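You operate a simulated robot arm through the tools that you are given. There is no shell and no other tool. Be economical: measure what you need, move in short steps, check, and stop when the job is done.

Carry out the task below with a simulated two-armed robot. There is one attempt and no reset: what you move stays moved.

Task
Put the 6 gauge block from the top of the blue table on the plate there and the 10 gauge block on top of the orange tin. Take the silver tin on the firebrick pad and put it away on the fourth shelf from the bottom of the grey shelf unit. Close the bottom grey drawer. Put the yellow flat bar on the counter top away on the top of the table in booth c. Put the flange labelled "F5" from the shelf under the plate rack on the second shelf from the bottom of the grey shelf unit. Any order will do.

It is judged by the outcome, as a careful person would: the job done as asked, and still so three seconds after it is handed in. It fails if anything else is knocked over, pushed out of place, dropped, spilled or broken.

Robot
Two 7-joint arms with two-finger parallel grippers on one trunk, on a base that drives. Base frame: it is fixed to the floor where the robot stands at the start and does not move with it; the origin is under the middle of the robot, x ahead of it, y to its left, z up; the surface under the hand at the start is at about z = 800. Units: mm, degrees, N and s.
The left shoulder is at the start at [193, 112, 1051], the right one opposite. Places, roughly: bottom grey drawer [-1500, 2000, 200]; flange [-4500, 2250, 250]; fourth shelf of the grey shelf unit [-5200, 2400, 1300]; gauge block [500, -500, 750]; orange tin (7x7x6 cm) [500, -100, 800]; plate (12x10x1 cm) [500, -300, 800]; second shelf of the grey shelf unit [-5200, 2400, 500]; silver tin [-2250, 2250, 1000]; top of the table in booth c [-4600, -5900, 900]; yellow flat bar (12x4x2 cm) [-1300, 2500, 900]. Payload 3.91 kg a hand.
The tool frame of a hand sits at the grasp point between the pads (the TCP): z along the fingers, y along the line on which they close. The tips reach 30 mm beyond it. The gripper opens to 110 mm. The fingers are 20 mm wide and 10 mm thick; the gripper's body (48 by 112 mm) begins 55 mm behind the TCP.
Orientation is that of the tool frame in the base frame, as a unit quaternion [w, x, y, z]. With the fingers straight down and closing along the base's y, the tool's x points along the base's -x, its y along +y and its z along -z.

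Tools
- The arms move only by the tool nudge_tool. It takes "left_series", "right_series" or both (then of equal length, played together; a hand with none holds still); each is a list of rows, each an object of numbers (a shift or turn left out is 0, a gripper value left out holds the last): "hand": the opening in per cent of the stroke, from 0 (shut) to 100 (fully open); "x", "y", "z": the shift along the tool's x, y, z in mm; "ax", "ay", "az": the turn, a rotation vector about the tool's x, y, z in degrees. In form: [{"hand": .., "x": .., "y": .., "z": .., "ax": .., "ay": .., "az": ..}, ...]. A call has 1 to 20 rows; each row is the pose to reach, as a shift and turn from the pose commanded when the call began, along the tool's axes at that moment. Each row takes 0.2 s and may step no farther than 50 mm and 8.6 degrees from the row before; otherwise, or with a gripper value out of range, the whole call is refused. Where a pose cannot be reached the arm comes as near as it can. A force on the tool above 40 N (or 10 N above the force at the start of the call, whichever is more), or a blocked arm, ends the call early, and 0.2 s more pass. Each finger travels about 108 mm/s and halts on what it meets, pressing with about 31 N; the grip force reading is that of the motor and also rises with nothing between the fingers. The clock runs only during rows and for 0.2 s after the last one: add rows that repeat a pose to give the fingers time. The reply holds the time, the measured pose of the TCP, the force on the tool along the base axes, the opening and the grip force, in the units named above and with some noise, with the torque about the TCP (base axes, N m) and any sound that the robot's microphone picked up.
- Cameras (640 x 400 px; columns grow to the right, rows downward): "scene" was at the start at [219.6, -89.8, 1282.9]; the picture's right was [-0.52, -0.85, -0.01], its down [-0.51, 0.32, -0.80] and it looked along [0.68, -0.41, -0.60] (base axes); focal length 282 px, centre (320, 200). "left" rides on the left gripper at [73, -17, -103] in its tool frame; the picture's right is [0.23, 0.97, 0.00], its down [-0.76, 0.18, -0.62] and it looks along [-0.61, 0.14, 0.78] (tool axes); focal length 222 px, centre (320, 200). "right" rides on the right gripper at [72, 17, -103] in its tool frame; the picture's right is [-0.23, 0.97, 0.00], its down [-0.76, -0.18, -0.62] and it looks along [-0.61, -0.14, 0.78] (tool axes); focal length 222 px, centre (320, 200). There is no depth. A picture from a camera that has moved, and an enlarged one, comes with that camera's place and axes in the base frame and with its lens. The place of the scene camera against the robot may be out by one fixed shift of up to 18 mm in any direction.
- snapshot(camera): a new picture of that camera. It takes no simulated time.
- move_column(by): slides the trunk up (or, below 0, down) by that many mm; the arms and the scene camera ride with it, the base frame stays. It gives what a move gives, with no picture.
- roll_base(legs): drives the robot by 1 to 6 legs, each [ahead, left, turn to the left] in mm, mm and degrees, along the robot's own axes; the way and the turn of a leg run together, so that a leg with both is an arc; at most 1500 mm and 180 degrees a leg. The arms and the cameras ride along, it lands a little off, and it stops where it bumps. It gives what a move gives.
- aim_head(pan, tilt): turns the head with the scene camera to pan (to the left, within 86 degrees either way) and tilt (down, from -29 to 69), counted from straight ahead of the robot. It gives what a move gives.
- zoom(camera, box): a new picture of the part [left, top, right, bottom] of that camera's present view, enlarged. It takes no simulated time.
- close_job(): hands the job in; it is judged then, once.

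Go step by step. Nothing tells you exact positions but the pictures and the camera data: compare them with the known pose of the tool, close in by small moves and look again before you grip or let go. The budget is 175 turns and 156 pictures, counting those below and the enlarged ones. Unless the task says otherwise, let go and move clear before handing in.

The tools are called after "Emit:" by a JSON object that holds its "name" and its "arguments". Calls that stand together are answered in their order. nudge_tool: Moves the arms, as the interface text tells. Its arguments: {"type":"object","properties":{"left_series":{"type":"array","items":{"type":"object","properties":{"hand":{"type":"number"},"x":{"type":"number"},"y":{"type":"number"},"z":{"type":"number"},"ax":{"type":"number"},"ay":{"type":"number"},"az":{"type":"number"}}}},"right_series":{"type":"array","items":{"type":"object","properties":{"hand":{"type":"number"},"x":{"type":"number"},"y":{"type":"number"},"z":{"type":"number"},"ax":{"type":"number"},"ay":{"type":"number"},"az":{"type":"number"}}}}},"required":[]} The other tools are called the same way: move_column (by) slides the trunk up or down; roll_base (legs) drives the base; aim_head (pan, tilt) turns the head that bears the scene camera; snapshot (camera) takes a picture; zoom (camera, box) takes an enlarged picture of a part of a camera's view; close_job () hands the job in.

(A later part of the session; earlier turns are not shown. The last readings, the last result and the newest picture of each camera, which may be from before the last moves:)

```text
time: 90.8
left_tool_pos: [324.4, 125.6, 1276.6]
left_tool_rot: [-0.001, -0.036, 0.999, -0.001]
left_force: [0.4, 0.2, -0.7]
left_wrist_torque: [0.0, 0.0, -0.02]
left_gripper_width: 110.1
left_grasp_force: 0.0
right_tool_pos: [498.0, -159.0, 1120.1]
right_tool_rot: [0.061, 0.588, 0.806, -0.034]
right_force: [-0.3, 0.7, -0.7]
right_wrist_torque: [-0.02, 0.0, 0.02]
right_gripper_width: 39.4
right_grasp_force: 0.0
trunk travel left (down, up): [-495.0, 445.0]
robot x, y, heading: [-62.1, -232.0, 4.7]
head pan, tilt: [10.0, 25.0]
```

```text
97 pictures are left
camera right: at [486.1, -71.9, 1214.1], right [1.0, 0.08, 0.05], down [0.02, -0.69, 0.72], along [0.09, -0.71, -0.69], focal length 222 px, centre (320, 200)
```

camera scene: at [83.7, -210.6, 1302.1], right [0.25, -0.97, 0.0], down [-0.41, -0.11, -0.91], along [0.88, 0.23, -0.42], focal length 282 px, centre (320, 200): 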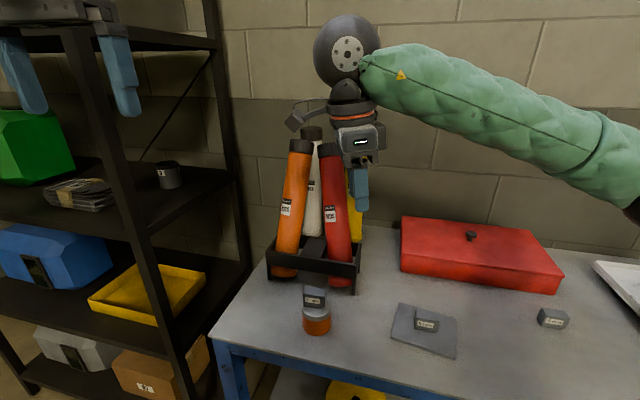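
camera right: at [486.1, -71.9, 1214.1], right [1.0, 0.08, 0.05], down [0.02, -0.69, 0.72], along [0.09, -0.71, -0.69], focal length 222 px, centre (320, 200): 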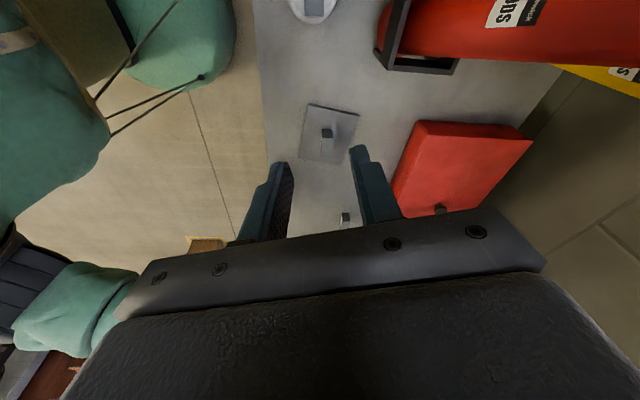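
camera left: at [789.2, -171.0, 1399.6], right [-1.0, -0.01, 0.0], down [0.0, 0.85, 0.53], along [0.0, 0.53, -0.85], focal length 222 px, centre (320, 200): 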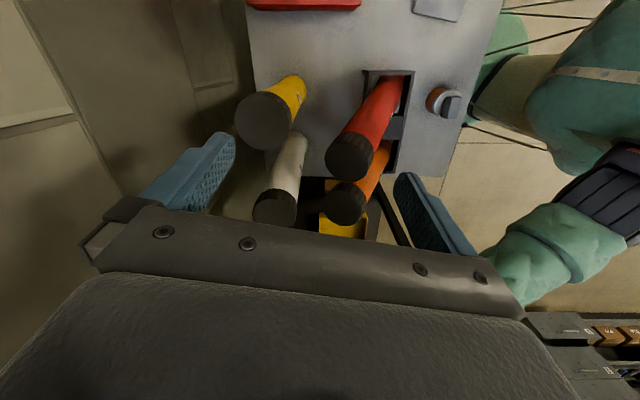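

The orange and red tubes lean against each other at the caps. I'll reorient the right hand to the standard pose, closed, then slip it between the caps from the front and open it to stand them upright.

Emit:
{"name": "nudge_tool", "arguments": {"right_series": [{"hand": 0, "ax": 0.3, "ay": 2.7}, {"ax": 0.6, "ay": 5.4}, {"ax": 0.9, "ay": 8}, {"ax": 0.9, "ay": 8}]}}

Emit:
{"name": "nudge_tool", "arguments": {"right_series": [{"az": -8}, {"az": -16}, {"az": -24}, {"az": -32}, {"az": -40}, {"az": -48}, {"az": -56}, {"az": -64}, {"az": -72}, {"az": -72}]}}

Emit:
{"name": "snapshot", "arguments": {"camera": "right"}}

```text
time: 91.8
left_tool_pos: [323.3, 124.8, 1276.1]
left_tool_rot: [-0.001, -0.037, 0.999, -0.001]
left_force: [0.5, -0.3, 0.6]
left_wrist_torque: [0.02, -0.01, 0.04]
left_gripper_width: 109.8
left_grasp_force: 0.0
right_tool_pos: [497.9, -160.7, 1120.4]
right_tool_rot: [-0.001, 0.59, 0.808, 0.0]
right_force: [-0.6, 0.0, -0.5]
right_wrist_torque: [0.0, 0.01, -0.01]
right_gripper_width: 0.1
right_grasp_force: 31.1
trunk travel left (down, up): [-495.0, 445.0]
robot x, y, heading: [-60.6, -234.1, 4.1]
head pan, tilt: [10.0, 25.0]
```

```text
time: 94.0
left_tool_pos: [324.3, 124.4, 1276.1]
left_tool_rot: [-0.001, -0.036, 0.999, 0.001]
left_force: [0.4, 0.3, -0.1]
left_wrist_torque: [0.04, -0.03, -0.01]
left_gripper_width: 109.8
left_grasp_force: 0.0
right_tool_pos: [498.0, -160.2, 1120.8]
right_tool_rot: [0.001, 0.003, 1.0, 0.0]
right_force: [0.6, 0.5, -0.4]
right_wrist_torque: [0.01, -0.01, -0.01]
right_gripper_width: 0.0
right_grasp_force: 30.7
trunk travel left (down, up): [-495.0, 445.0]
robot x, y, heading: [-63.7, -229.9, 4.5]
head pan, tilt: [10.0, 25.0]
```

```text
96 pictures are left
camera right: at [425.5, -141.5, 1225.0], right [0.23, 0.97, 0.0], down [0.76, -0.18, 0.62], along [0.61, -0.14, -0.78], focal length 222 px, centre (320, 200)
```

right: 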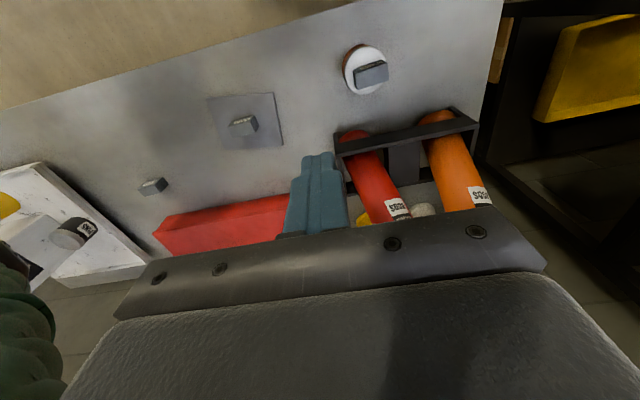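

I bring the closed hand in front of the gap between the caps and check in the scene view.

Emit:
{"name": "nudge_tool", "arguments": {"right_series": [{"y": 40, "z": -5}, {"x": -20, "y": 80, "z": -5}, {"x": -50, "y": 120, "z": -5}, {"x": -66, "y": 120, "z": -5}, {"x": -66, "y": 120, "z": -5}]}}

Emit:
{"name": "zoom", "arguments": {"camera": "scene", "box": [220, 60, 420, 185]}}

Emit:
{"name": "snapshot", "arguments": {"camera": "left"}}

```text
time: 95.2
left_tool_pos: [323.3, 126.0, 1276.2]
left_tool_rot: [-0.001, -0.037, 0.999, -0.001]
left_force: [0.8, 1.2, -0.1]
left_wrist_torque: [-0.01, 0.03, 0.0]
left_gripper_width: 109.9
left_grasp_force: 0.1
right_tool_pos: [563.4, -39.0, 1126.6]
right_tool_rot: [0.0, 0.002, 1.0, 0.0]
right_force: [-0.2, 0.4, -0.7]
right_wrist_torque: [0.0, 0.02, 0.02]
right_gripper_width: 0.0
right_grasp_force: 31.0
trunk travel left (down, up): [-495.0, 445.0]
robot x, y, heading: [-58.5, -230.5, 4.4]
head pan, tilt: [10.0, 25.0]
```

```text
3.20 times, centred on (320, 122) of scene
camera zoom: at [83.5, -209.7, 1302.0], right [0.25, -0.97, 0.0], down [-0.41, -0.11, -0.91], along [0.88, 0.23, -0.42], focal length 903 px, centre (320, 448)
```

zoom: 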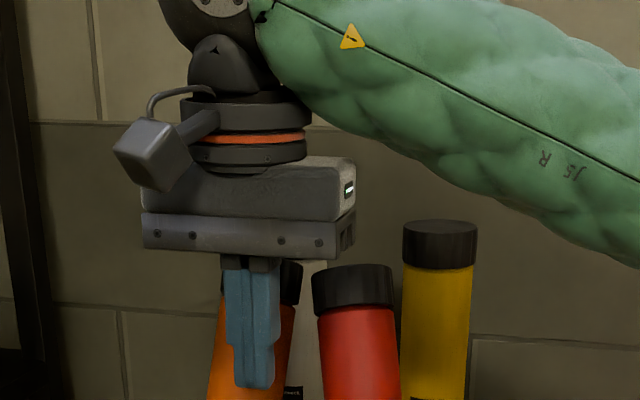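

```text
94 pictures are left
camera left: at [253.1, 104.2, 1379.8], right [-0.3, 0.96, 0.0], down [0.75, 0.23, 0.62], along [0.59, 0.18, -0.78], focal length 222 px, centre (320, 200)
```

left: 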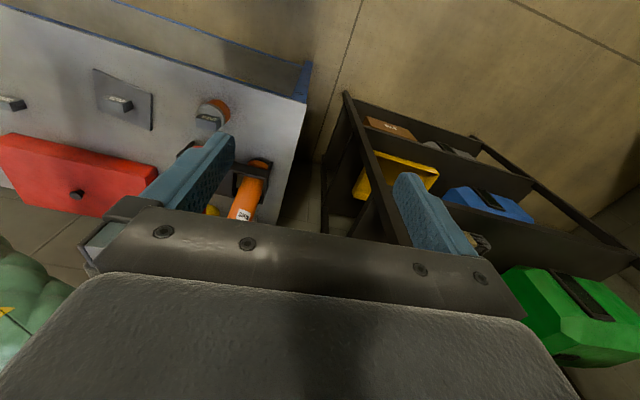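

The gap between the caps is at y ≈ -49. I shift there and slide the closed fingers in between the caps.

Emit:
{"name": "nudge_tool", "arguments": {"right_series": [{"y": -10}, {"y": -10, "x": -15}, {"y": -10, "x": -30}, {"y": -10, "x": -40}, {"y": -10, "x": -50}, {"y": -10, "x": -60}, {"y": -10, "x": -70}, {"y": -10, "x": -80}, {"y": -10, "x": -86}, {"y": -10, "x": -86}]}}

Emit:
{"name": "zoom", "arguments": {"camera": "scene", "box": [200, 60, 420, 300]}}

```text
time: 97.4
left_tool_pos: [323.6, 125.1, 1275.9]
left_tool_rot: [-0.001, -0.036, 0.999, -0.001]
left_force: [0.5, 0.9, 0.2]
left_wrist_torque: [-0.05, 0.01, -0.03]
left_gripper_width: 110.1
left_grasp_force: 0.0
right_tool_pos: [650.2, -48.7, 1125.8]
right_tool_rot: [0.0, 0.002, 1.0, 0.001]
right_force: [-0.5, -0.7, 0.9]
right_wrist_torque: [-0.04, 0.02, 0.01]
right_gripper_width: 0.0
right_grasp_force: 30.9
trunk travel left (down, up): [-495.0, 445.0]
robot x, y, heading: [-59.3, -233.2, 4.4]
head pan, tilt: [10.0, 25.0]
```

```text
1.67 times, centred on (310, 180) of scene
camera zoom: at [83.6, -210.6, 1302.1], right [0.25, -0.97, 0.0], down [-0.41, -0.11, -0.91], along [0.88, 0.23, -0.42], focal length 470 px, centre (337, 233)
```

zoom: 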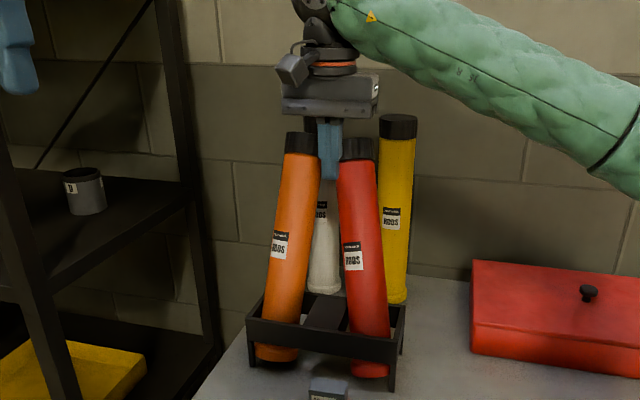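

The fingers are between the caps. I open slowly while shifting +15 mm in y so both tubes come upright.

Emit:
{"name": "nudge_tool", "arguments": {"right_series": [{"hand": 6, "y": 1.5}, {"hand": 12, "y": 3}, {"hand": 18, "y": 4.5}, {"hand": 24, "y": 6}, {"hand": 30, "y": 7.5}, {"hand": 36, "y": 9}, {"hand": 42, "y": 10.5}, {"hand": 48, "y": 12}, {"hand": 54, "y": 13}, {"hand": 60, "y": 14}, {"hand": 65, "y": 15}, {"hand": 65, "y": 15}, {"hand": 65, "y": 15}]}}

Emit:
{"name": "zoom", "arguments": {"camera": "scene", "box": [200, 60, 420, 300]}}

```text
time: 100.2
left_tool_pos: [324.5, 125.4, 1275.9]
left_tool_rot: [0.0, -0.036, 0.999, -0.001]
left_force: [0.3, 0.3, -0.3]
left_wrist_torque: [-0.01, 0.01, -0.01]
left_gripper_width: 109.7
left_grasp_force: 0.1
right_tool_pos: [649.0, -35.5, 1124.9]
right_tool_rot: [0.0, 0.003, 1.0, 0.002]
right_force: [0.6, -0.3, -0.3]
right_wrist_torque: [0.02, 0.0, -0.05]
right_gripper_width: 71.7
right_grasp_force: 0.0
trunk travel left (down, up): [-495.0, 445.0]
robot x, y, heading: [-62.8, -232.8, 4.7]
head pan, tilt: [10.0, 25.0]
```

```text
1.67 times, centred on (310, 180) of scene
camera zoom: at [83.6, -210.6, 1302.1], right [0.25, -0.97, 0.0], down [-0.41, -0.11, -0.91], along [0.88, 0.23, -0.42], focal length 470 px, centre (337, 233)
```

zoom: 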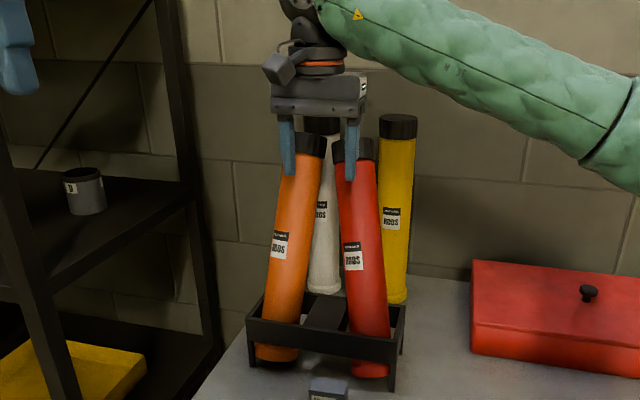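

The fingers passed in front of the caps; the caps are further back (x ≈ 690). I close, re-centre at y ≈ -40 and slide in deeper.

Emit:
{"name": "nudge_tool", "arguments": {"right_series": [{"hand": 40, "x": 6}, {"hand": 0, "x": 8, "y": -2}, {"hand": 0, "x": 8, "y": -4}, {"hand": 0, "x": 8, "y": -4}, {"hand": 0, "x": 0, "y": -4}, {"x": -10, "y": -4}, {"x": -20, "y": -4}, {"x": -30, "y": -4}, {"x": -40, "y": -4}, {"x": -48, "y": -4}, {"x": -48, "y": -4}]}}

Emit:
{"name": "zoom", "arguments": {"camera": "scene", "box": [240, 90, 380, 195]}}

```text
time: 102.6
left_tool_pos: [323.6, 126.1, 1275.1]
left_tool_rot: [0.0, -0.035, 0.999, -0.001]
left_force: [0.2, -0.3, 0.1]
left_wrist_torque: [-0.01, -0.02, -0.03]
left_gripper_width: 110.3
left_grasp_force: 0.1
right_tool_pos: [698.3, -37.8, 1126.7]
right_tool_rot: [0.0, 0.003, 1.0, 0.002]
right_force: [0.3, 0.6, -1.1]
right_wrist_torque: [-0.04, 0.01, 0.01]
right_gripper_width: 0.0
right_grasp_force: 31.4
trunk travel left (down, up): [-495.0, 445.0]
robot x, y, heading: [-60.8, -228.7, 4.2]
head pan, tilt: [10.0, 25.0]
```

```text
3.81 times, centred on (310, 142) of scene
camera zoom: at [83.6, -210.6, 1302.1], right [0.25, -0.97, 0.0], down [-0.41, -0.11, -0.91], along [0.88, 0.23, -0.42], focal length 1075 px, centre (358, 419)
```

zoom: 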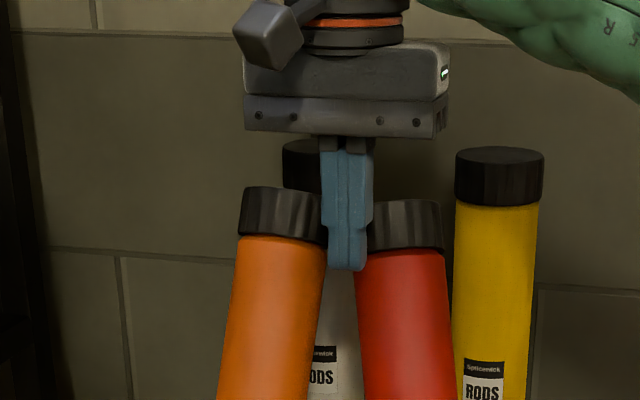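

From the wrist views the red and orange caps are actually at about (754,-75) and (756,-10): both lean back ~18°. I'll straddle each cap front/back from above and draw it upright. First lift and turn the hand.

Emit:
{"name": "nudge_tool", "arguments": {"right_series": [{"x": 10}, {"x": 20, "z": -20}, {"x": 20, "z": -50}, {"x": 20, "z": -80}, {"x": 20, "z": -110}, {"x": 20, "z": -110}]}}

Emit:
{"name": "nudge_tool", "arguments": {"right_series": [{"hand": 80, "az": 8.2}, {"az": 16.4}, {"az": 24.6}, {"az": 32.8}, {"az": 41}, {"az": 49.2}, {"az": 57.4}, {"az": 65.6}, {"az": 73.8}, {"az": 82}, {"az": 90}, {"az": 90}]}}

Emit:
{"name": "snapshot", "arguments": {"camera": "right"}}

```text
time: 104.0
left_tool_pos: [323.7, 125.0, 1276.3]
left_tool_rot: [0.0, -0.035, 0.999, -0.001]
left_force: [0.1, 0.7, 0.3]
left_wrist_torque: [0.02, 0.02, 0.0]
left_gripper_width: 110.2
left_grasp_force: 0.1
right_tool_pos: [680.3, -40.6, 1236.3]
right_tool_rot: [0.0, 0.002, 1.0, 0.002]
right_force: [0.2, -0.2, -0.5]
right_wrist_torque: [0.0, 0.01, 0.01]
right_gripper_width: 0.0
right_grasp_force: 30.5
trunk travel left (down, up): [-495.0, 445.0]
robot x, y, heading: [-60.8, -232.0, 4.5]
head pan, tilt: [10.0, 25.0]
```

```text
time: 106.6
left_tool_pos: [324.2, 125.0, 1275.5]
left_tool_rot: [-0.001, -0.036, 0.999, -0.001]
left_force: [-0.6, -0.4, 0.7]
left_wrist_torque: [-0.01, -0.04, 0.02]
left_gripper_width: 110.0
left_grasp_force: 0.1
right_tool_pos: [678.8, -39.2, 1235.2]
right_tool_rot: [-0.001, 0.71, 0.705, 0.0]
right_force: [-1.0, 0.5, -0.7]
right_wrist_torque: [0.01, -0.05, -0.02]
right_gripper_width: 87.9
right_grasp_force: 0.1
trunk travel left (down, up): [-495.0, 445.0]
robot x, y, heading: [-59.7, -229.3, 4.6]
head pan, tilt: [10.0, 25.0]
```

```text
90 pictures are left
camera right: at [695.8, 33.8, 1340.1], right [0.97, -0.23, 0.0], down [-0.18, -0.76, 0.62], along [-0.15, -0.61, -0.78], focal length 222 px, centre (320, 200)
```

right: 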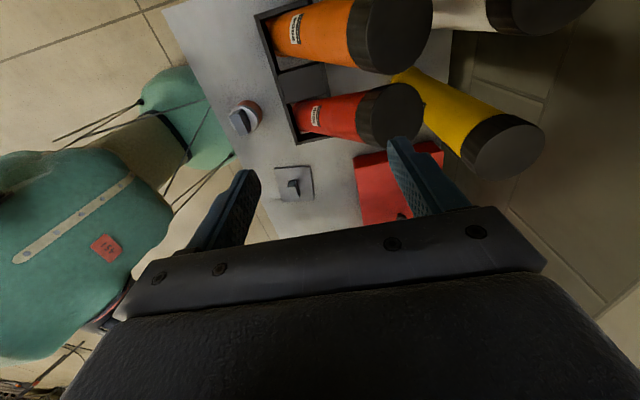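

I see the caps clearly from above. I move over the red cap and lower partway, then check.

Emit:
{"name": "nudge_tool", "arguments": {"right_series": [{"x": -5, "y": 25}, {"x": -10, "y": 50}, {"x": -13, "y": 65, "z": 15}, {"x": -13, "y": 65, "z": 33}, {"x": -13, "y": 65, "z": 33}]}}

Emit:
{"name": "snapshot", "arguments": {"camera": "right"}}

Emit:
{"name": "zoom", "arguments": {"camera": "scene", "box": [240, 60, 400, 195]}}

```text
time: 107.8
left_tool_pos: [324.0, 124.1, 1275.9]
left_tool_rot: [-0.001, -0.035, 0.999, -0.001]
left_force: [-0.2, 0.0, 0.1]
left_wrist_torque: [0.02, 0.0, 0.0]
left_gripper_width: 110.0
left_grasp_force: 0.1
right_tool_pos: [743.6, -52.2, 1202.5]
right_tool_rot: [-0.001, 0.709, 0.705, 0.002]
right_force: [0.6, -0.2, -0.6]
right_wrist_torque: [0.01, 0.01, 0.0]
right_gripper_width: 88.2
right_grasp_force: 0.1
trunk travel left (down, up): [-495.0, 445.0]
robot x, y, heading: [-63.7, -229.8, 4.3]
head pan, tilt: [10.0, 25.0]
```

```text
89 pictures are left
camera right: at [760.4, 20.6, 1306.7], right [0.97, -0.23, 0.0], down [-0.18, -0.76, 0.62], along [-0.14, -0.61, -0.78], focal length 222 px, centre (320, 200)
```

right: 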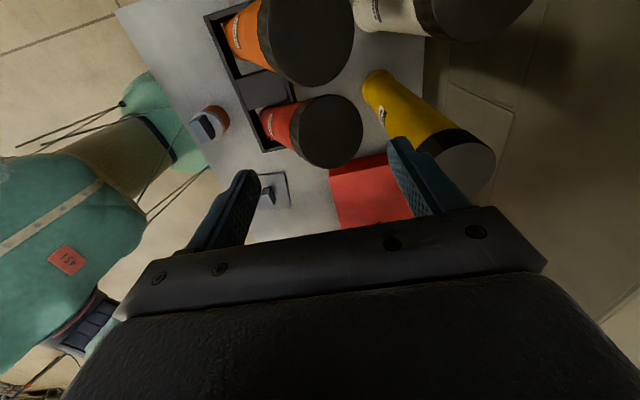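

```text
2.96 times, centred on (320, 128) of scene
camera zoom: at [83.5, -210.5, 1302.1], right [0.25, -0.97, 0.0], down [-0.41, -0.11, -0.91], along [0.88, 0.23, -0.42], focal length 836 px, centre (320, 415)
```

zoom: 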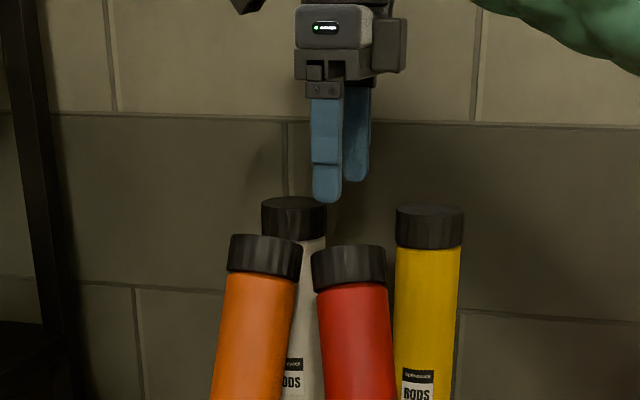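

Triangulating, the red cap top is ≈ (754,-58,1108). I lower the open fingers around it front and back.

Emit:
{"name": "nudge_tool", "arguments": {"right_series": [{"x": -8, "y": 4, "z": 15}, {"x": -8, "y": 4, "z": 35}, {"x": -8, "y": 4, "z": 55}, {"x": -8, "y": 4, "z": 75}, {"x": -8, "y": 4, "z": 90}, {"x": -8, "y": 4, "z": 102}, {"x": -8, "y": 4, "z": 102}]}}

Emit:
{"name": "snapshot", "arguments": {"camera": "right"}}

Emit:
{"name": "zoom", "arguments": {"camera": "scene", "box": [240, 60, 400, 195]}}

```text
time: 109.4
left_tool_pos: [324.5, 124.9, 1278.2]
left_tool_rot: [0.0, -0.036, 0.999, -0.002]
left_force: [0.8, 0.7, 0.7]
left_wrist_torque: [-0.04, 0.0, -0.01]
left_gripper_width: 109.8
left_grasp_force: 0.1
right_tool_pos: [746.7, -60.6, 1100.9]
right_tool_rot: [0.0, 0.708, 0.706, 0.002]
right_force: [-3.9, 0.2, 3.5]
right_wrist_torque: [0.09, 0.28, 0.0]
right_gripper_width: 90.1
right_grasp_force: 2.4
trunk travel left (down, up): [-495.0, 445.0]
robot x, y, heading: [-65.0, -229.7, 4.3]
head pan, tilt: [10.0, 25.0]
```

```text
87 pictures are left
camera right: at [763.6, 12.9, 1205.3], right [0.97, -0.23, 0.0], down [-0.18, -0.76, 0.62], along [-0.14, -0.61, -0.78], focal length 222 px, centre (320, 200)
```

right: 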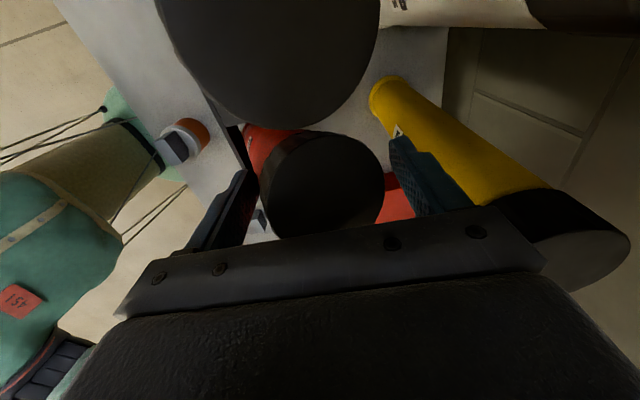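

```text
2.96 times, centred on (320, 128) of scene
camera zoom: at [83.1, -210.6, 1302.2], right [0.25, -0.97, 0.0], down [-0.41, -0.11, -0.91], along [0.88, 0.23, -0.42], focal length 836 px, centre (320, 415)
```

zoom: 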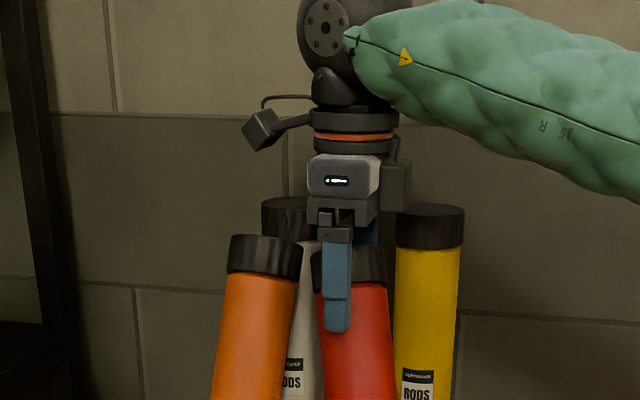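

The fingers straddle the red cap. I draw it slowly forward (-x, -y) toward upright.

Emit:
{"name": "nudge_tool", "arguments": {"right_series": [{"hand": 82, "x": -2, "y": -6, "z": -2}, {"x": -5, "y": -12, "z": -4}, {"x": -8, "y": -18, "z": -6}, {"x": -11, "y": -24, "z": -8}, {"x": -14, "y": -30, "z": -10}, {"x": -17, "y": -36, "z": -12}, {"x": -20, "y": -42, "z": -13}, {"hand": 80, "x": -23, "y": -48, "z": -14}, {"x": -26, "y": -54, "z": -15}, {"hand": 78, "x": -29, "y": -60, "z": -16}, {"x": -32, "y": -66, "z": -17}, {"hand": 76, "x": -35, "y": -72, "z": -18}, {"x": -38, "y": -78, "z": -19}, {"hand": 74, "x": -41, "y": -84, "z": -20}, {"x": -44, "y": -88, "z": -20}, {"x": -44, "y": -88, "z": -20}]}}

Emit:
{"name": "zoom", "arguments": {"camera": "scene", "box": [200, 60, 420, 300]}}

Emit:
{"name": "snapshot", "arguments": {"camera": "right"}}

```text
time: 112.8
left_tool_pos: [323.8, 125.2, 1276.8]
left_tool_rot: [-0.001, -0.036, 0.999, -0.001]
left_force: [0.6, 0.0, -0.3]
left_wrist_torque: [0.03, 0.03, 0.0]
left_gripper_width: 109.8
left_grasp_force: 0.1
right_tool_pos: [659.9, -104.5, 1121.2]
right_tool_rot: [-0.001, 0.709, 0.705, 0.0]
right_force: [0.4, -0.2, 1.2]
right_wrist_torque: [0.0, 0.01, 0.0]
right_gripper_width: 81.2
right_grasp_force: 0.0
trunk travel left (down, up): [-495.0, 445.0]
robot x, y, heading: [-59.2, -234.1, 4.2]
head pan, tilt: [10.0, 25.0]
```

```text
1.67 times, centred on (310, 180) of scene
camera zoom: at [83.6, -210.5, 1302.0], right [0.25, -0.97, 0.0], down [-0.41, -0.11, -0.91], along [0.88, 0.23, -0.42], focal length 470 px, centre (337, 233)
```

zoom: 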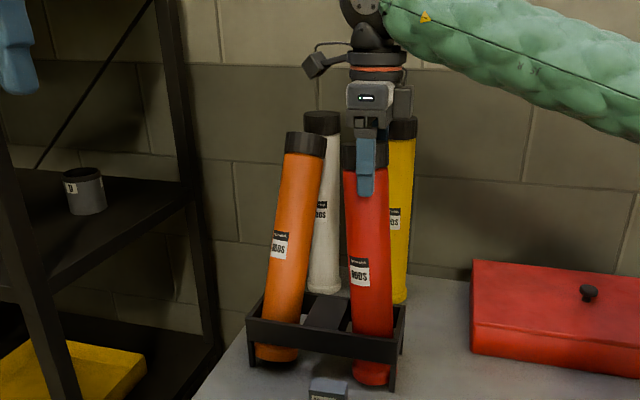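

```text
84 pictures are left
camera right: at [676.0, -30.9, 1224.7], right [0.97, -0.23, 0.0], down [-0.18, -0.76, 0.62], along [-0.14, -0.61, -0.78], focal length 222 px, centre (320, 200)
```

right: 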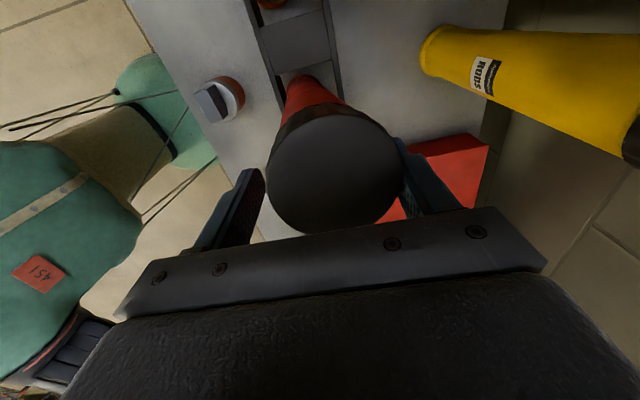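

Nearly upright. A little more forward, then open and lift clear.

Emit:
{"name": "nudge_tool", "arguments": {"right_series": [{"x": -4, "y": -5}, {"x": -8, "y": -10}, {"x": -10, "y": -15}, {"x": -12, "y": -20}, {"x": -12, "y": -24}, {"x": -12, "y": -27}, {"x": -12, "y": -27}, {"x": -12, "y": -27}]}}

Emit:
{"name": "snapshot", "arguments": {"camera": "right"}}

Emit:
{"name": "zoom", "arguments": {"camera": "scene", "box": [200, 60, 420, 300]}}

```text
time: 114.6
left_tool_pos: [324.6, 125.0, 1277.2]
left_tool_rot: [-0.001, -0.036, 0.999, 0.0]
left_force: [-0.6, -0.5, -0.3]
left_wrist_torque: [-0.01, -0.02, -0.02]
left_gripper_width: 109.9
left_grasp_force: 0.0
right_tool_pos: [632.6, -116.6, 1119.9]
right_tool_rot: [-0.001, 0.709, 0.706, 0.0]
right_force: [-0.1, 0.6, -0.1]
right_wrist_torque: [0.01, -0.01, 0.0]
right_gripper_width: 81.3
right_grasp_force: 0.0
trunk travel left (down, up): [-495.0, 445.0]
robot x, y, heading: [-61.5, -230.4, 4.4]
head pan, tilt: [10.0, 25.0]
```

```text
83 pictures are left
camera right: at [649.4, -43.0, 1224.8], right [0.97, -0.23, 0.0], down [-0.18, -0.76, 0.62], along [-0.14, -0.61, -0.78], focal length 222 px, centre (320, 200)
```

right: 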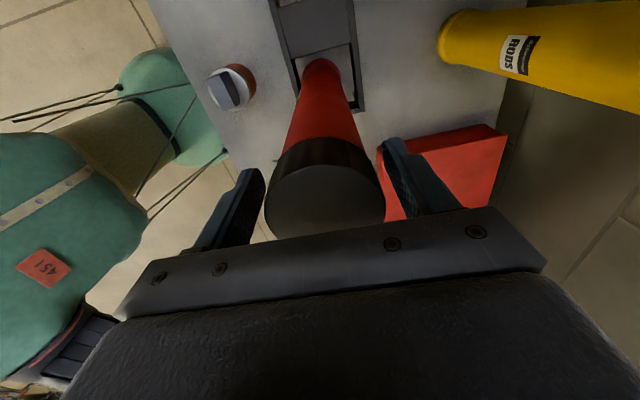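

```text
1.67 times, centred on (310, 180) of scene
camera zoom: at [83.6, -210.6, 1302.1], right [0.25, -0.97, 0.0], down [-0.41, -0.11, -0.91], along [0.88, 0.23, -0.42], focal length 470 px, centre (337, 233)
```

zoom: 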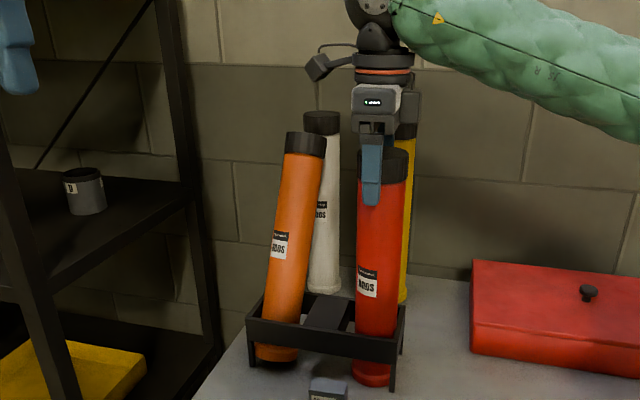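

The red tube stands upright and free. I lift out and go over the orange cap at ≈ (754,13,1117).

Emit:
{"name": "nudge_tool", "arguments": {"right_series": [{"z": -20}, {"z": -45}, {"z": -75}, {"z": -100}, {"z": -115}, {"x": 33, "y": 29, "z": -115}, {"x": 65, "y": 58, "z": -115}, {"x": 98, "y": 88, "z": -115}, {"x": 130, "y": 117, "z": -110}, {"hand": 81, "x": 130, "y": 117, "z": -95}, {"x": 130, "y": 117, "z": -95}]}}

Emit:
{"name": "snapshot", "arguments": {"camera": "right"}}

Emit:
{"name": "zoom", "arguments": {"camera": "scene", "box": [200, 60, 420, 300]}}

```text
time: 117.0
left_tool_pos: [324.4, 126.0, 1275.5]
left_tool_rot: [-0.001, -0.035, 0.999, -0.001]
left_force: [0.8, 0.0, 0.7]
left_wrist_torque: [-0.04, -0.01, -0.02]
left_gripper_width: 110.0
left_grasp_force: 0.1
right_tool_pos: [748.6, 15.4, 1214.1]
right_tool_rot: [0.001, 0.708, 0.706, -0.001]
right_force: [-0.1, 1.0, -0.2]
right_wrist_torque: [-0.03, 0.01, -0.01]
right_gripper_width: 89.2
right_grasp_force: 0.2
trunk travel left (down, up): [-495.0, 445.0]
robot x, y, heading: [-64.0, -233.9, 4.6]
head pan, tilt: [10.0, 25.0]
```

```text
81 pictures are left
camera right: at [766.6, 89.4, 1319.0], right [0.97, -0.23, 0.0], down [-0.18, -0.76, 0.62], along [-0.14, -0.61, -0.78], focal length 222 px, centre (320, 200)
```

right: 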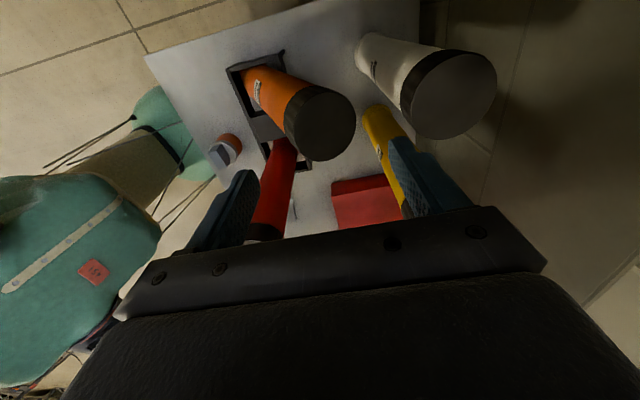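

```text
1.67 times, centred on (310, 180) of scene
camera zoom: at [83.4, -209.4, 1302.0], right [0.25, -0.97, 0.0], down [-0.41, -0.11, -0.91], along [0.88, 0.23, -0.42], focal length 470 px, centre (337, 233)
```

zoom: 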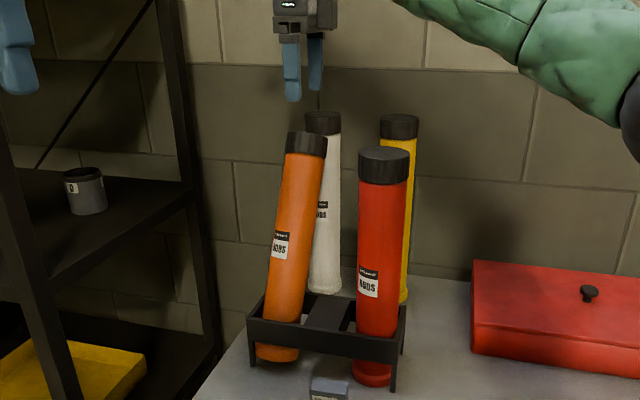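

Good alignment over the orange cap. Lowering around it.

Emit:
{"name": "nudge_tool", "arguments": {"right_series": [{"y": 1, "z": 20}, {"y": 1, "z": 40}, {"y": 1, "z": 60}, {"y": 1, "z": 80}, {"y": 1, "z": 95}, {"y": 1, "z": 108}, {"y": 1, "z": 108}]}}

Emit:
{"name": "snapshot", "arguments": {"camera": "right"}}

```text
time: 118.6
left_tool_pos: [322.6, 125.7, 1276.1]
left_tool_rot: [-0.001, -0.035, 0.999, -0.001]
left_force: [0.4, 0.4, -0.4]
left_wrist_torque: [0.0, 0.01, -0.01]
left_gripper_width: 109.9
left_grasp_force: 0.1
right_tool_pos: [750.4, 13.3, 1107.7]
right_tool_rot: [0.0, 0.709, 0.705, 0.0]
right_force: [-3.7, -0.2, 3.5]
right_wrist_torque: [0.03, 0.25, -0.03]
right_gripper_width: 90.5
right_grasp_force: 1.7
trunk travel left (down, up): [-495.0, 445.0]
robot x, y, heading: [-60.0, -233.8, 4.5]
head pan, tilt: [10.0, 25.0]
```

```text
79 pictures are left
camera right: at [767.2, 87.1, 1212.3], right [0.97, -0.23, 0.0], down [-0.18, -0.76, 0.62], along [-0.14, -0.61, -0.78], focal length 222 px, centre (320, 200)
```

right: 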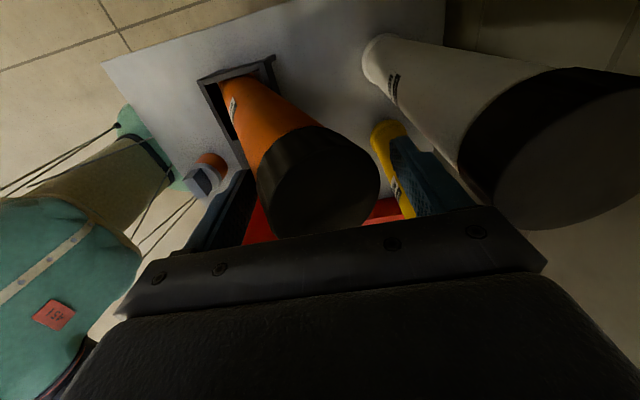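

Straddled. Drawing the orange tube upright.

Emit:
{"name": "nudge_tool", "arguments": {"right_series": [{"x": 1, "y": -6, "z": -2}, {"x": 3, "y": -12, "z": -4}, {"x": 4, "y": -18, "z": -5}, {"x": 6, "y": -24, "z": -6}, {"x": 7, "y": -30, "z": -8}, {"x": 9, "y": -36, "z": -9}, {"x": 10, "y": -42, "z": -10}, {"hand": 80, "x": 12, "y": -48, "z": -11}, {"x": 13, "y": -54, "z": -12}, {"hand": 78, "x": 15, "y": -60, "z": -13}, {"x": 16, "y": -66, "z": -14}, {"hand": 76, "x": 18, "y": -72, "z": -14}, {"x": 19, "y": -78, "z": -14}, {"hand": 74, "x": 21, "y": -84, "z": -14}, {"x": 23, "y": -90, "z": -14}, {"x": 24, "y": -97, "z": -14}, {"x": 25, "y": -104, "z": -14}, {"x": 25, "y": -110, "z": -14}, {"x": 25, "y": -116, "z": -14}, {"x": 25, "y": -116, "z": -14}]}}

Emit:
{"name": "snapshot", "arguments": {"camera": "right"}}

Emit:
{"name": "zoom", "arguments": {"camera": "scene", "box": [200, 60, 420, 300]}}

```text
time: 122.8
left_tool_pos: [323.5, 124.7, 1276.3]
left_tool_rot: [-0.001, -0.036, 0.999, -0.001]
left_force: [0.3, -0.1, 0.3]
left_wrist_torque: [-0.01, 0.0, 0.01]
left_gripper_width: 109.8
left_grasp_force: 0.0
right_tool_pos: [633.9, 39.5, 1122.7]
right_tool_rot: [-0.001, 0.709, 0.705, 0.0]
right_force: [-0.4, 0.1, -0.9]
right_wrist_torque: [-0.02, 0.03, -0.02]
right_gripper_width: 81.3
right_grasp_force: 0.0
trunk travel left (down, up): [-495.0, 445.0]
robot x, y, heading: [-65.7, -235.2, 4.1]
head pan, tilt: [10.0, 25.0]
```

```text
78 pictures are left
camera right: at [652.1, 112.5, 1226.1], right [0.97, -0.23, 0.0], down [-0.18, -0.76, 0.62], along [-0.14, -0.61, -0.78], focal length 222 px, centre (320, 200)
```

right: 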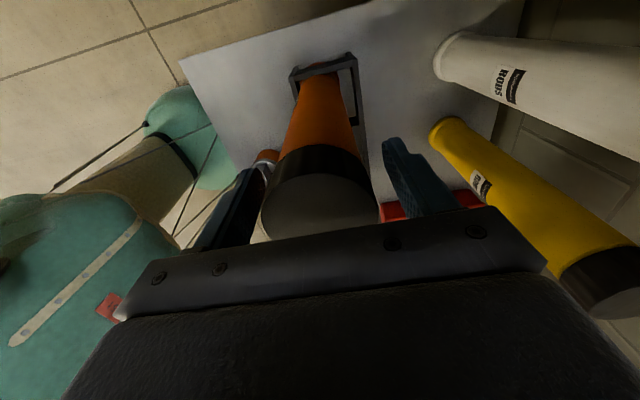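

```text
1.67 times, centred on (310, 180) of scene
camera zoom: at [83.7, -210.5, 1302.0], right [0.25, -0.97, 0.0], down [-0.41, -0.11, -0.91], along [0.88, 0.23, -0.42], focal length 470 px, centre (337, 233)
```

zoom: 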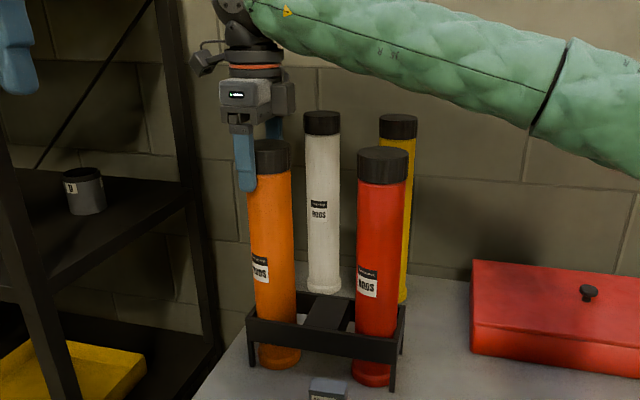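

Both tubes stand upright again as at the start. I lift out and retract the right hand.

Emit:
{"name": "nudge_tool", "arguments": {"right_series": [{"z": -20}, {"z": -45}, {"z": -75}, {"z": -105}, {"z": -125}, {"x": -35, "y": -20, "z": -125}, {"x": -75, "y": -40, "z": -125}, {"x": -115, "y": -60, "z": -125}, {"x": -155, "y": -80, "z": -125}, {"x": -195, "y": -100, "z": -125}, {"x": -235, "y": -120, "z": -125}, {"x": -275, "y": -140, "z": -125}, {"x": -315, "y": -160, "z": -125}, {"x": -355, "y": -180, "z": -125}, {"x": -395, "y": -190, "z": -125}, {"x": -435, "y": -194, "z": -125}, {"x": -475, "y": -194, "z": -125}]}}

Emit:
{"name": "nudge_tool", "arguments": {"right_series": [{"az": -8.2}, {"az": -16.4}, {"az": -24.6}, {"az": -32.8}, {"az": -41}, {"az": -49.2}, {"az": -57.4}, {"az": -65.6}, {"az": -73.8}, {"az": -82}, {"az": -86}, {"az": -86}]}}

Emit:
{"name": "roll_base", "arguments": {"legs": [[-500, 0, 0], [0, 0, 130]]}}

Emit:
{"name": "aim_head", "arguments": {"pan": 0, "tilt": 15}}

Emit:
{"name": "snapshot", "arguments": {"camera": "scene"}}

```text
time: 126.4
left_tool_pos: [323.1, 123.2, 1276.8]
left_tool_rot: [0.0, -0.035, 0.999, 0.001]
left_force: [0.0, -0.7, 0.5]
left_wrist_torque: [-0.01, -0.03, 0.0]
left_gripper_width: 110.1
left_grasp_force: 0.1
right_tool_pos: [436.5, -436.2, 1246.3]
right_tool_rot: [-0.001, 0.708, 0.706, 0.0]
right_force: [-0.3, -1.0, 0.4]
right_wrist_torque: [0.01, -0.03, 0.0]
right_gripper_width: 81.4
right_grasp_force: 0.0
trunk travel left (down, up): [-495.0, 445.0]
robot x, y, heading: [-62.0, -231.8, 4.6]
head pan, tilt: [10.0, 25.0]
```

```text
time: 129.0
left_tool_pos: [323.7, 125.0, 1276.1]
left_tool_rot: [-0.001, -0.036, 0.999, 0.001]
left_force: [0.3, 0.5, 0.1]
left_wrist_torque: [-0.01, -0.01, -0.01]
left_gripper_width: 110.0
left_grasp_force: 0.1
right_tool_pos: [438.5, -436.0, 1245.6]
right_tool_rot: [0.0, 0.036, 0.999, 0.001]
right_force: [0.5, -0.4, 0.2]
right_wrist_torque: [-0.01, 0.0, -0.01]
right_gripper_width: 81.6
right_grasp_force: 0.1
trunk travel left (down, up): [-495.0, 445.0]
robot x, y, heading: [-60.0, -237.7, 4.3]
head pan, tilt: [10.0, 25.0]
```

```text
time: 137.4
left_tool_pos: [-1080.0, -216.4, 1274.7]
left_tool_rot: [0.0, 0.924, -0.382, 0.0]
left_force: [0.5, 0.7, -0.5]
left_wrist_torque: [0.03, 0.0, 0.0]
left_gripper_width: 110.0
left_grasp_force: 0.1
right_tool_pos: [-731.5, 239.9, 1245.4]
right_tool_rot: [0.001, 0.894, -0.448, 0.0]
right_force: [-0.3, 0.0, -1.0]
right_wrist_torque: [0.02, 0.03, 0.0]
right_gripper_width: 81.4
right_grasp_force: 0.0
trunk travel left (down, up): [-495.0, 445.0]
robot x, y, heading: [-557.9, -269.6, 135.7]
head pan, tilt: [10.0, 25.0]
```

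```text
time: 138.1
left_tool_pos: [-1079.9, -215.4, 1276.2]
left_tool_rot: [0.0, 0.924, -0.381, 0.001]
left_force: [0.0, -0.6, -0.4]
left_wrist_torque: [0.02, -0.01, 0.0]
left_gripper_width: 110.0
left_grasp_force: 0.0
right_tool_pos: [-732.9, 240.0, 1247.0]
right_tool_rot: [0.001, 0.894, -0.448, -0.001]
right_force: [-0.5, 0.6, 0.4]
right_wrist_torque: [0.01, 0.02, -0.01]
right_gripper_width: 81.6
right_grasp_force: 0.0
trunk travel left (down, up): [-495.0, 445.0]
robot x, y, heading: [-557.4, -269.9, 135.5]
head pan, tilt: [0.0, 15.0]
```

```text
76 pictures are left
camera scene: at [-656.5, -175.5, 1318.3], right [0.7, 0.71, 0.0], down [0.19, -0.18, -0.97], along [-0.69, 0.68, -0.26], focal length 282 px, centre (320, 200)
```

scene: 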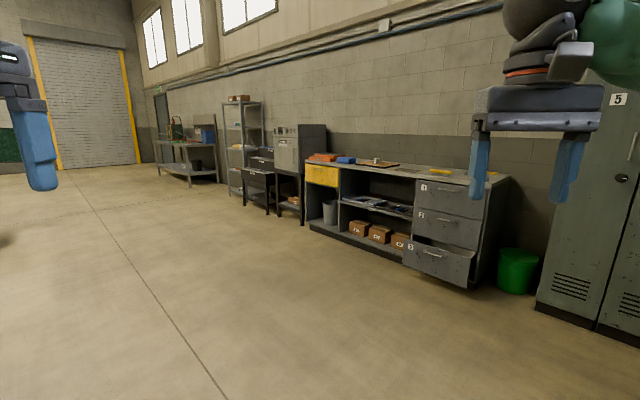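

I see the counter with the open bottom grey drawer, the yellow bar, and further left the plate rack and the grey shelf unit. Zooming in.

Emit:
{"name": "zoom", "arguments": {"camera": "scene", "box": [295, 140, 525, 290]}}

Emit:
{"name": "zoom", "arguments": {"camera": "scene", "box": [150, 90, 330, 220]}}

```text
2.67 times, centred on (410, 215) of scene
camera zoom: at [-656.5, -175.5, 1318.3], right [0.7, 0.71, 0.0], down [0.19, -0.18, -0.97], along [-0.69, 0.68, -0.26], focal length 753 px, centre (80, 160)
```

zoom: 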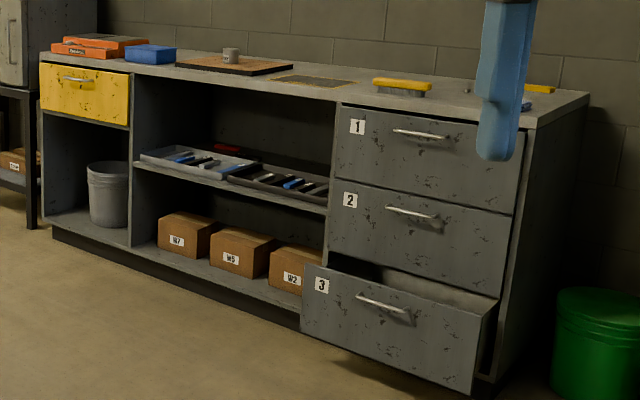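

```text
3.08 times, centred on (240, 155) of scene
camera zoom: at [-656.5, -175.5, 1318.3], right [0.7, 0.71, 0.0], down [0.19, -0.18, -0.97], along [-0.69, 0.68, -0.26], focal length 869 px, centre (566, 338)
```

zoom: 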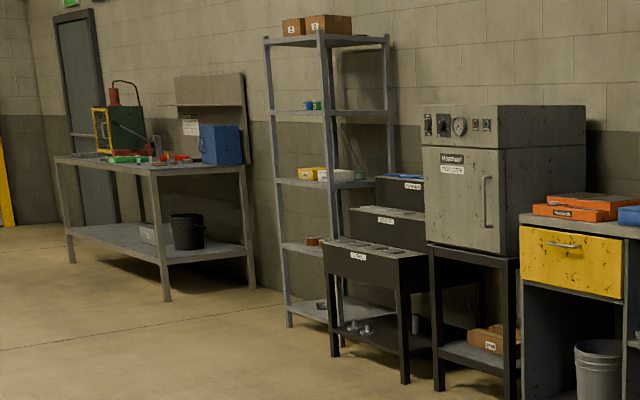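

Bottom drawer ("3") sticks out; its front is near y=2000, x −1800…−1210, z 100–335. I drive there facing +y and lower the trunk.

Emit:
{"name": "roll_base", "arguments": {"legs": [[0, 0, -45.5], [735, 596, 0], [735, 596, 0]]}}

Emit:
{"name": "aim_head", "arguments": {"pan": -8, "tilt": 38}}

Emit:
{"name": "snapshot", "arguments": {"camera": "scene"}}

```text
time: 149.7
left_tool_pos: [-2077.2, 1600.7, 1275.7]
left_tool_rot: [-0.001, -0.706, 0.708, -0.001]
left_force: [0.3, 0.3, -0.6]
left_wrist_torque: [0.01, -0.01, 0.0]
left_gripper_width: 109.9
left_grasp_force: 0.0
right_tool_pos: [-1511.7, 1671.6, 1246.5]
right_tool_rot: [-0.001, -0.652, 0.758, 0.0]
right_force: [0.3, -0.6, 0.6]
right_wrist_torque: [-0.04, -0.03, 0.0]
right_gripper_width: 81.5
right_grasp_force: 0.1
trunk travel left (down, up): [-495.0, 445.0]
robot x, y, heading: [-1750.4, 1186.8, 90.2]
head pan, tilt: [0.0, 15.0]
```

```text
time: 150.5
left_tool_pos: [-2078.1, 1599.8, 1275.4]
left_tool_rot: [0.0, -0.706, 0.708, -0.001]
left_force: [0.0, 0.1, -0.5]
left_wrist_torque: [-0.03, -0.01, 0.03]
left_gripper_width: 110.0
left_grasp_force: 0.0
right_tool_pos: [-1511.1, 1673.6, 1245.6]
right_tool_rot: [-0.001, -0.653, 0.758, 0.0]
right_force: [0.8, 0.2, -0.5]
right_wrist_torque: [0.03, 0.02, -0.01]
right_gripper_width: 81.3
right_grasp_force: 0.1
trunk travel left (down, up): [-495.0, 445.0]
robot x, y, heading: [-1748.6, 1186.8, 90.0]
head pan, tilt: [-8.0, 38.0]
```

```text
73 pictures are left
camera scene: at [-1734.8, 1320.8, 1281.8], right [0.99, -0.14, 0.0], down [-0.08, -0.61, -0.79], along [0.11, 0.78, -0.62], focal length 282 px, centre (320, 200)
```

scene: 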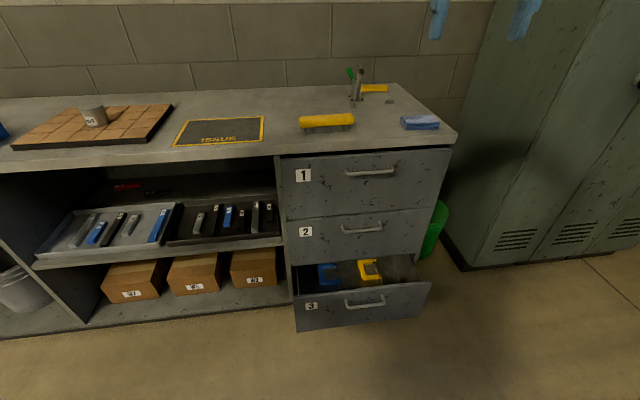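

The drawer front is at y≈1940, centre x≈−1480. I lower the trunk and bring the closed right hand down in front of it.

Emit:
{"name": "move_column", "arguments": {"by": -480}}

Emit:
{"name": "nudge_tool", "arguments": {"right_series": [{"hand": 0, "x": -10, "y": -1, "z": 35, "az": -0.8}, {"x": -20, "y": -2, "z": 70, "az": -1.6}, {"x": -30, "y": -3, "z": 105, "az": -2.4}, {"x": -40, "y": -4, "z": 140, "az": -3.2}, {"x": -50, "y": -5, "z": 175, "az": -4}, {"x": -60, "y": -6, "z": 210, "az": -4.8}, {"x": -70, "y": -7, "z": 245, "az": -5.6}, {"x": -80, "y": -8, "z": 280, "az": -6.4}, {"x": -90, "y": -9, "z": 315, "az": -7.2}, {"x": -100, "y": -10, "z": 350, "az": -8}, {"x": -109, "y": -12, "z": 366, "az": -8.6}, {"x": -109, "y": -12, "z": 366, "az": -8.6}]}}

Emit:
{"name": "nudge_tool", "arguments": {"right_series": [{"z": 25, "ay": -7.5}, {"z": 50, "ay": -15}, {"z": 75, "ay": -22.5}, {"z": 100, "ay": -30}, {"z": 125, "ay": -37.5}, {"z": 150, "ay": -45}, {"x": -20, "z": 175, "ay": -45}, {"x": -45, "z": 180, "ay": -45}, {"x": -60, "z": 180, "ay": -45}, {"x": -60, "z": 180, "ay": -45}]}}

Emit:
{"name": "snapshot", "arguments": {"camera": "scene"}}

```text
refused: -480 is not a number from -400 to 400
```

```text
time: 153.1
left_tool_pos: [-2077.9, 1598.8, 1276.9]
left_tool_rot: [0.0, -0.706, 0.708, -0.001]
left_force: [0.0, -0.6, 0.0]
left_wrist_torque: [-0.01, 0.0, 0.03]
left_gripper_width: 110.1
left_grasp_force: 0.0
right_tool_pos: [-1483.2, 1779.9, 879.2]
right_tool_rot: [0.001, 0.709, -0.706, 0.0]
right_force: [-0.6, -0.1, -0.8]
right_wrist_torque: [-0.01, -0.01, 0.0]
right_gripper_width: 0.0
right_grasp_force: 31.1
trunk travel left (down, up): [-495.0, 445.0]
robot x, y, heading: [-1749.2, 1189.5, 90.0]
head pan, tilt: [-8.0, 38.0]
```

```text
time: 155.3
left_tool_pos: [-2078.0, 1600.0, 1276.9]
left_tool_rot: [-0.001, -0.706, 0.709, 0.0]
left_force: [-0.5, -0.5, -0.8]
left_wrist_torque: [0.03, 0.01, -0.02]
left_gripper_width: 109.8
left_grasp_force: 0.2
right_tool_pos: [-1484.9, 1838.7, 700.9]
right_tool_rot: [-0.27, 0.653, -0.653, -0.271]
right_force: [0.6, 0.9, 0.0]
right_wrist_torque: [-0.01, 0.0, 0.0]
right_gripper_width: 0.0
right_grasp_force: 31.0
trunk travel left (down, up): [-495.0, 445.0]
robot x, y, heading: [-1754.4, 1189.0, 90.2]
head pan, tilt: [-8.0, 38.0]
```

```text
72 pictures are left
camera scene: at [-1734.7, 1320.4, 1281.8], right [0.99, -0.14, 0.0], down [-0.08, -0.61, -0.79], along [0.11, 0.78, -0.62], focal length 282 px, centre (320, 200)
```

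scene: 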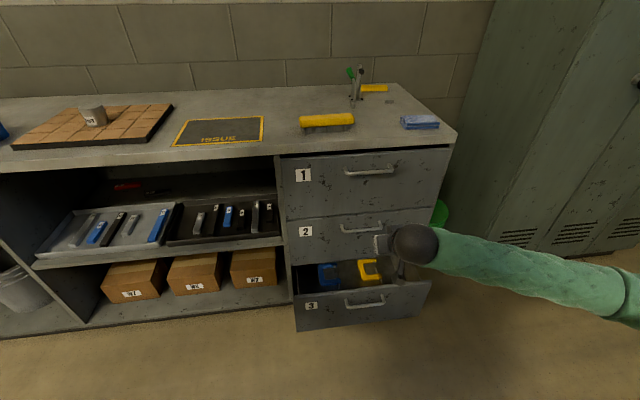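

The trunk limit per move is 400; I lower it in two steps—the hand is already posed ahead of the drawer.

Emit:
{"name": "move_column", "arguments": {"by": -400}}

Emit:
{"name": "move_column", "arguments": {"by": -80}}

Emit:
{"name": "snapshot", "arguments": {"camera": "scene"}}

```text
time: 159.2
left_tool_pos: [-2077.5, 1599.7, 876.3]
left_tool_rot: [-0.001, -0.706, 0.708, -0.001]
left_force: [-0.7, 0.2, 0.1]
left_wrist_torque: [0.01, 0.0, 0.01]
left_gripper_width: 110.0
left_grasp_force: 0.2
right_tool_pos: [-1484.1, 1838.4, 300.9]
right_tool_rot: [0.27, -0.653, 0.653, 0.271]
right_force: [0.4, 0.5, 0.2]
right_wrist_torque: [0.03, -0.03, -0.01]
right_gripper_width: 0.0
right_grasp_force: 30.8
trunk travel left (down, up): [-95.0, 845.0]
robot x, y, heading: [-1751.7, 1191.7, 90.1]
head pan, tilt: [-8.0, 38.0]
```

```text
time: 160.3
left_tool_pos: [-2075.9, 1599.5, 797.1]
left_tool_rot: [-0.001, -0.706, 0.708, 0.0]
left_force: [0.2, 0.0, 0.1]
left_wrist_torque: [-0.01, -0.03, 0.02]
left_gripper_width: 109.9
left_grasp_force: 0.0
right_tool_pos: [-1485.4, 1840.0, 220.7]
right_tool_rot: [-0.27, 0.654, -0.653, -0.272]
right_force: [0.1, 0.3, -0.2]
right_wrist_torque: [0.0, -0.01, 0.05]
right_gripper_width: 0.3
right_grasp_force: 30.9
trunk travel left (down, up): [-15.0, 925.0]
robot x, y, heading: [-1746.4, 1189.5, 89.8]
head pan, tilt: [-8.0, 38.0]
```

```text
71 pictures are left
camera scene: at [-1734.8, 1320.4, 801.9], right [0.99, -0.14, 0.0], down [-0.08, -0.61, -0.79], along [0.11, 0.78, -0.62], focal length 282 px, centre (320, 200)
```

scene: 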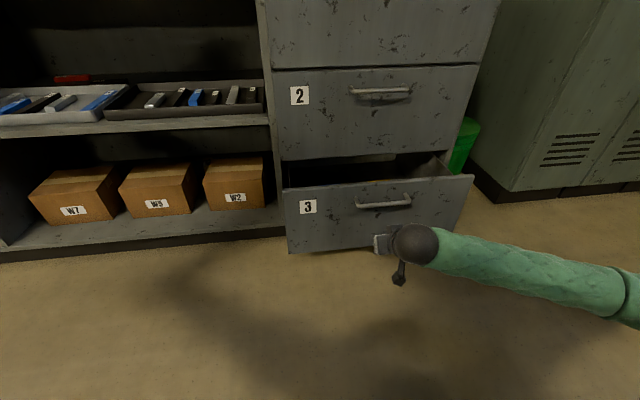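

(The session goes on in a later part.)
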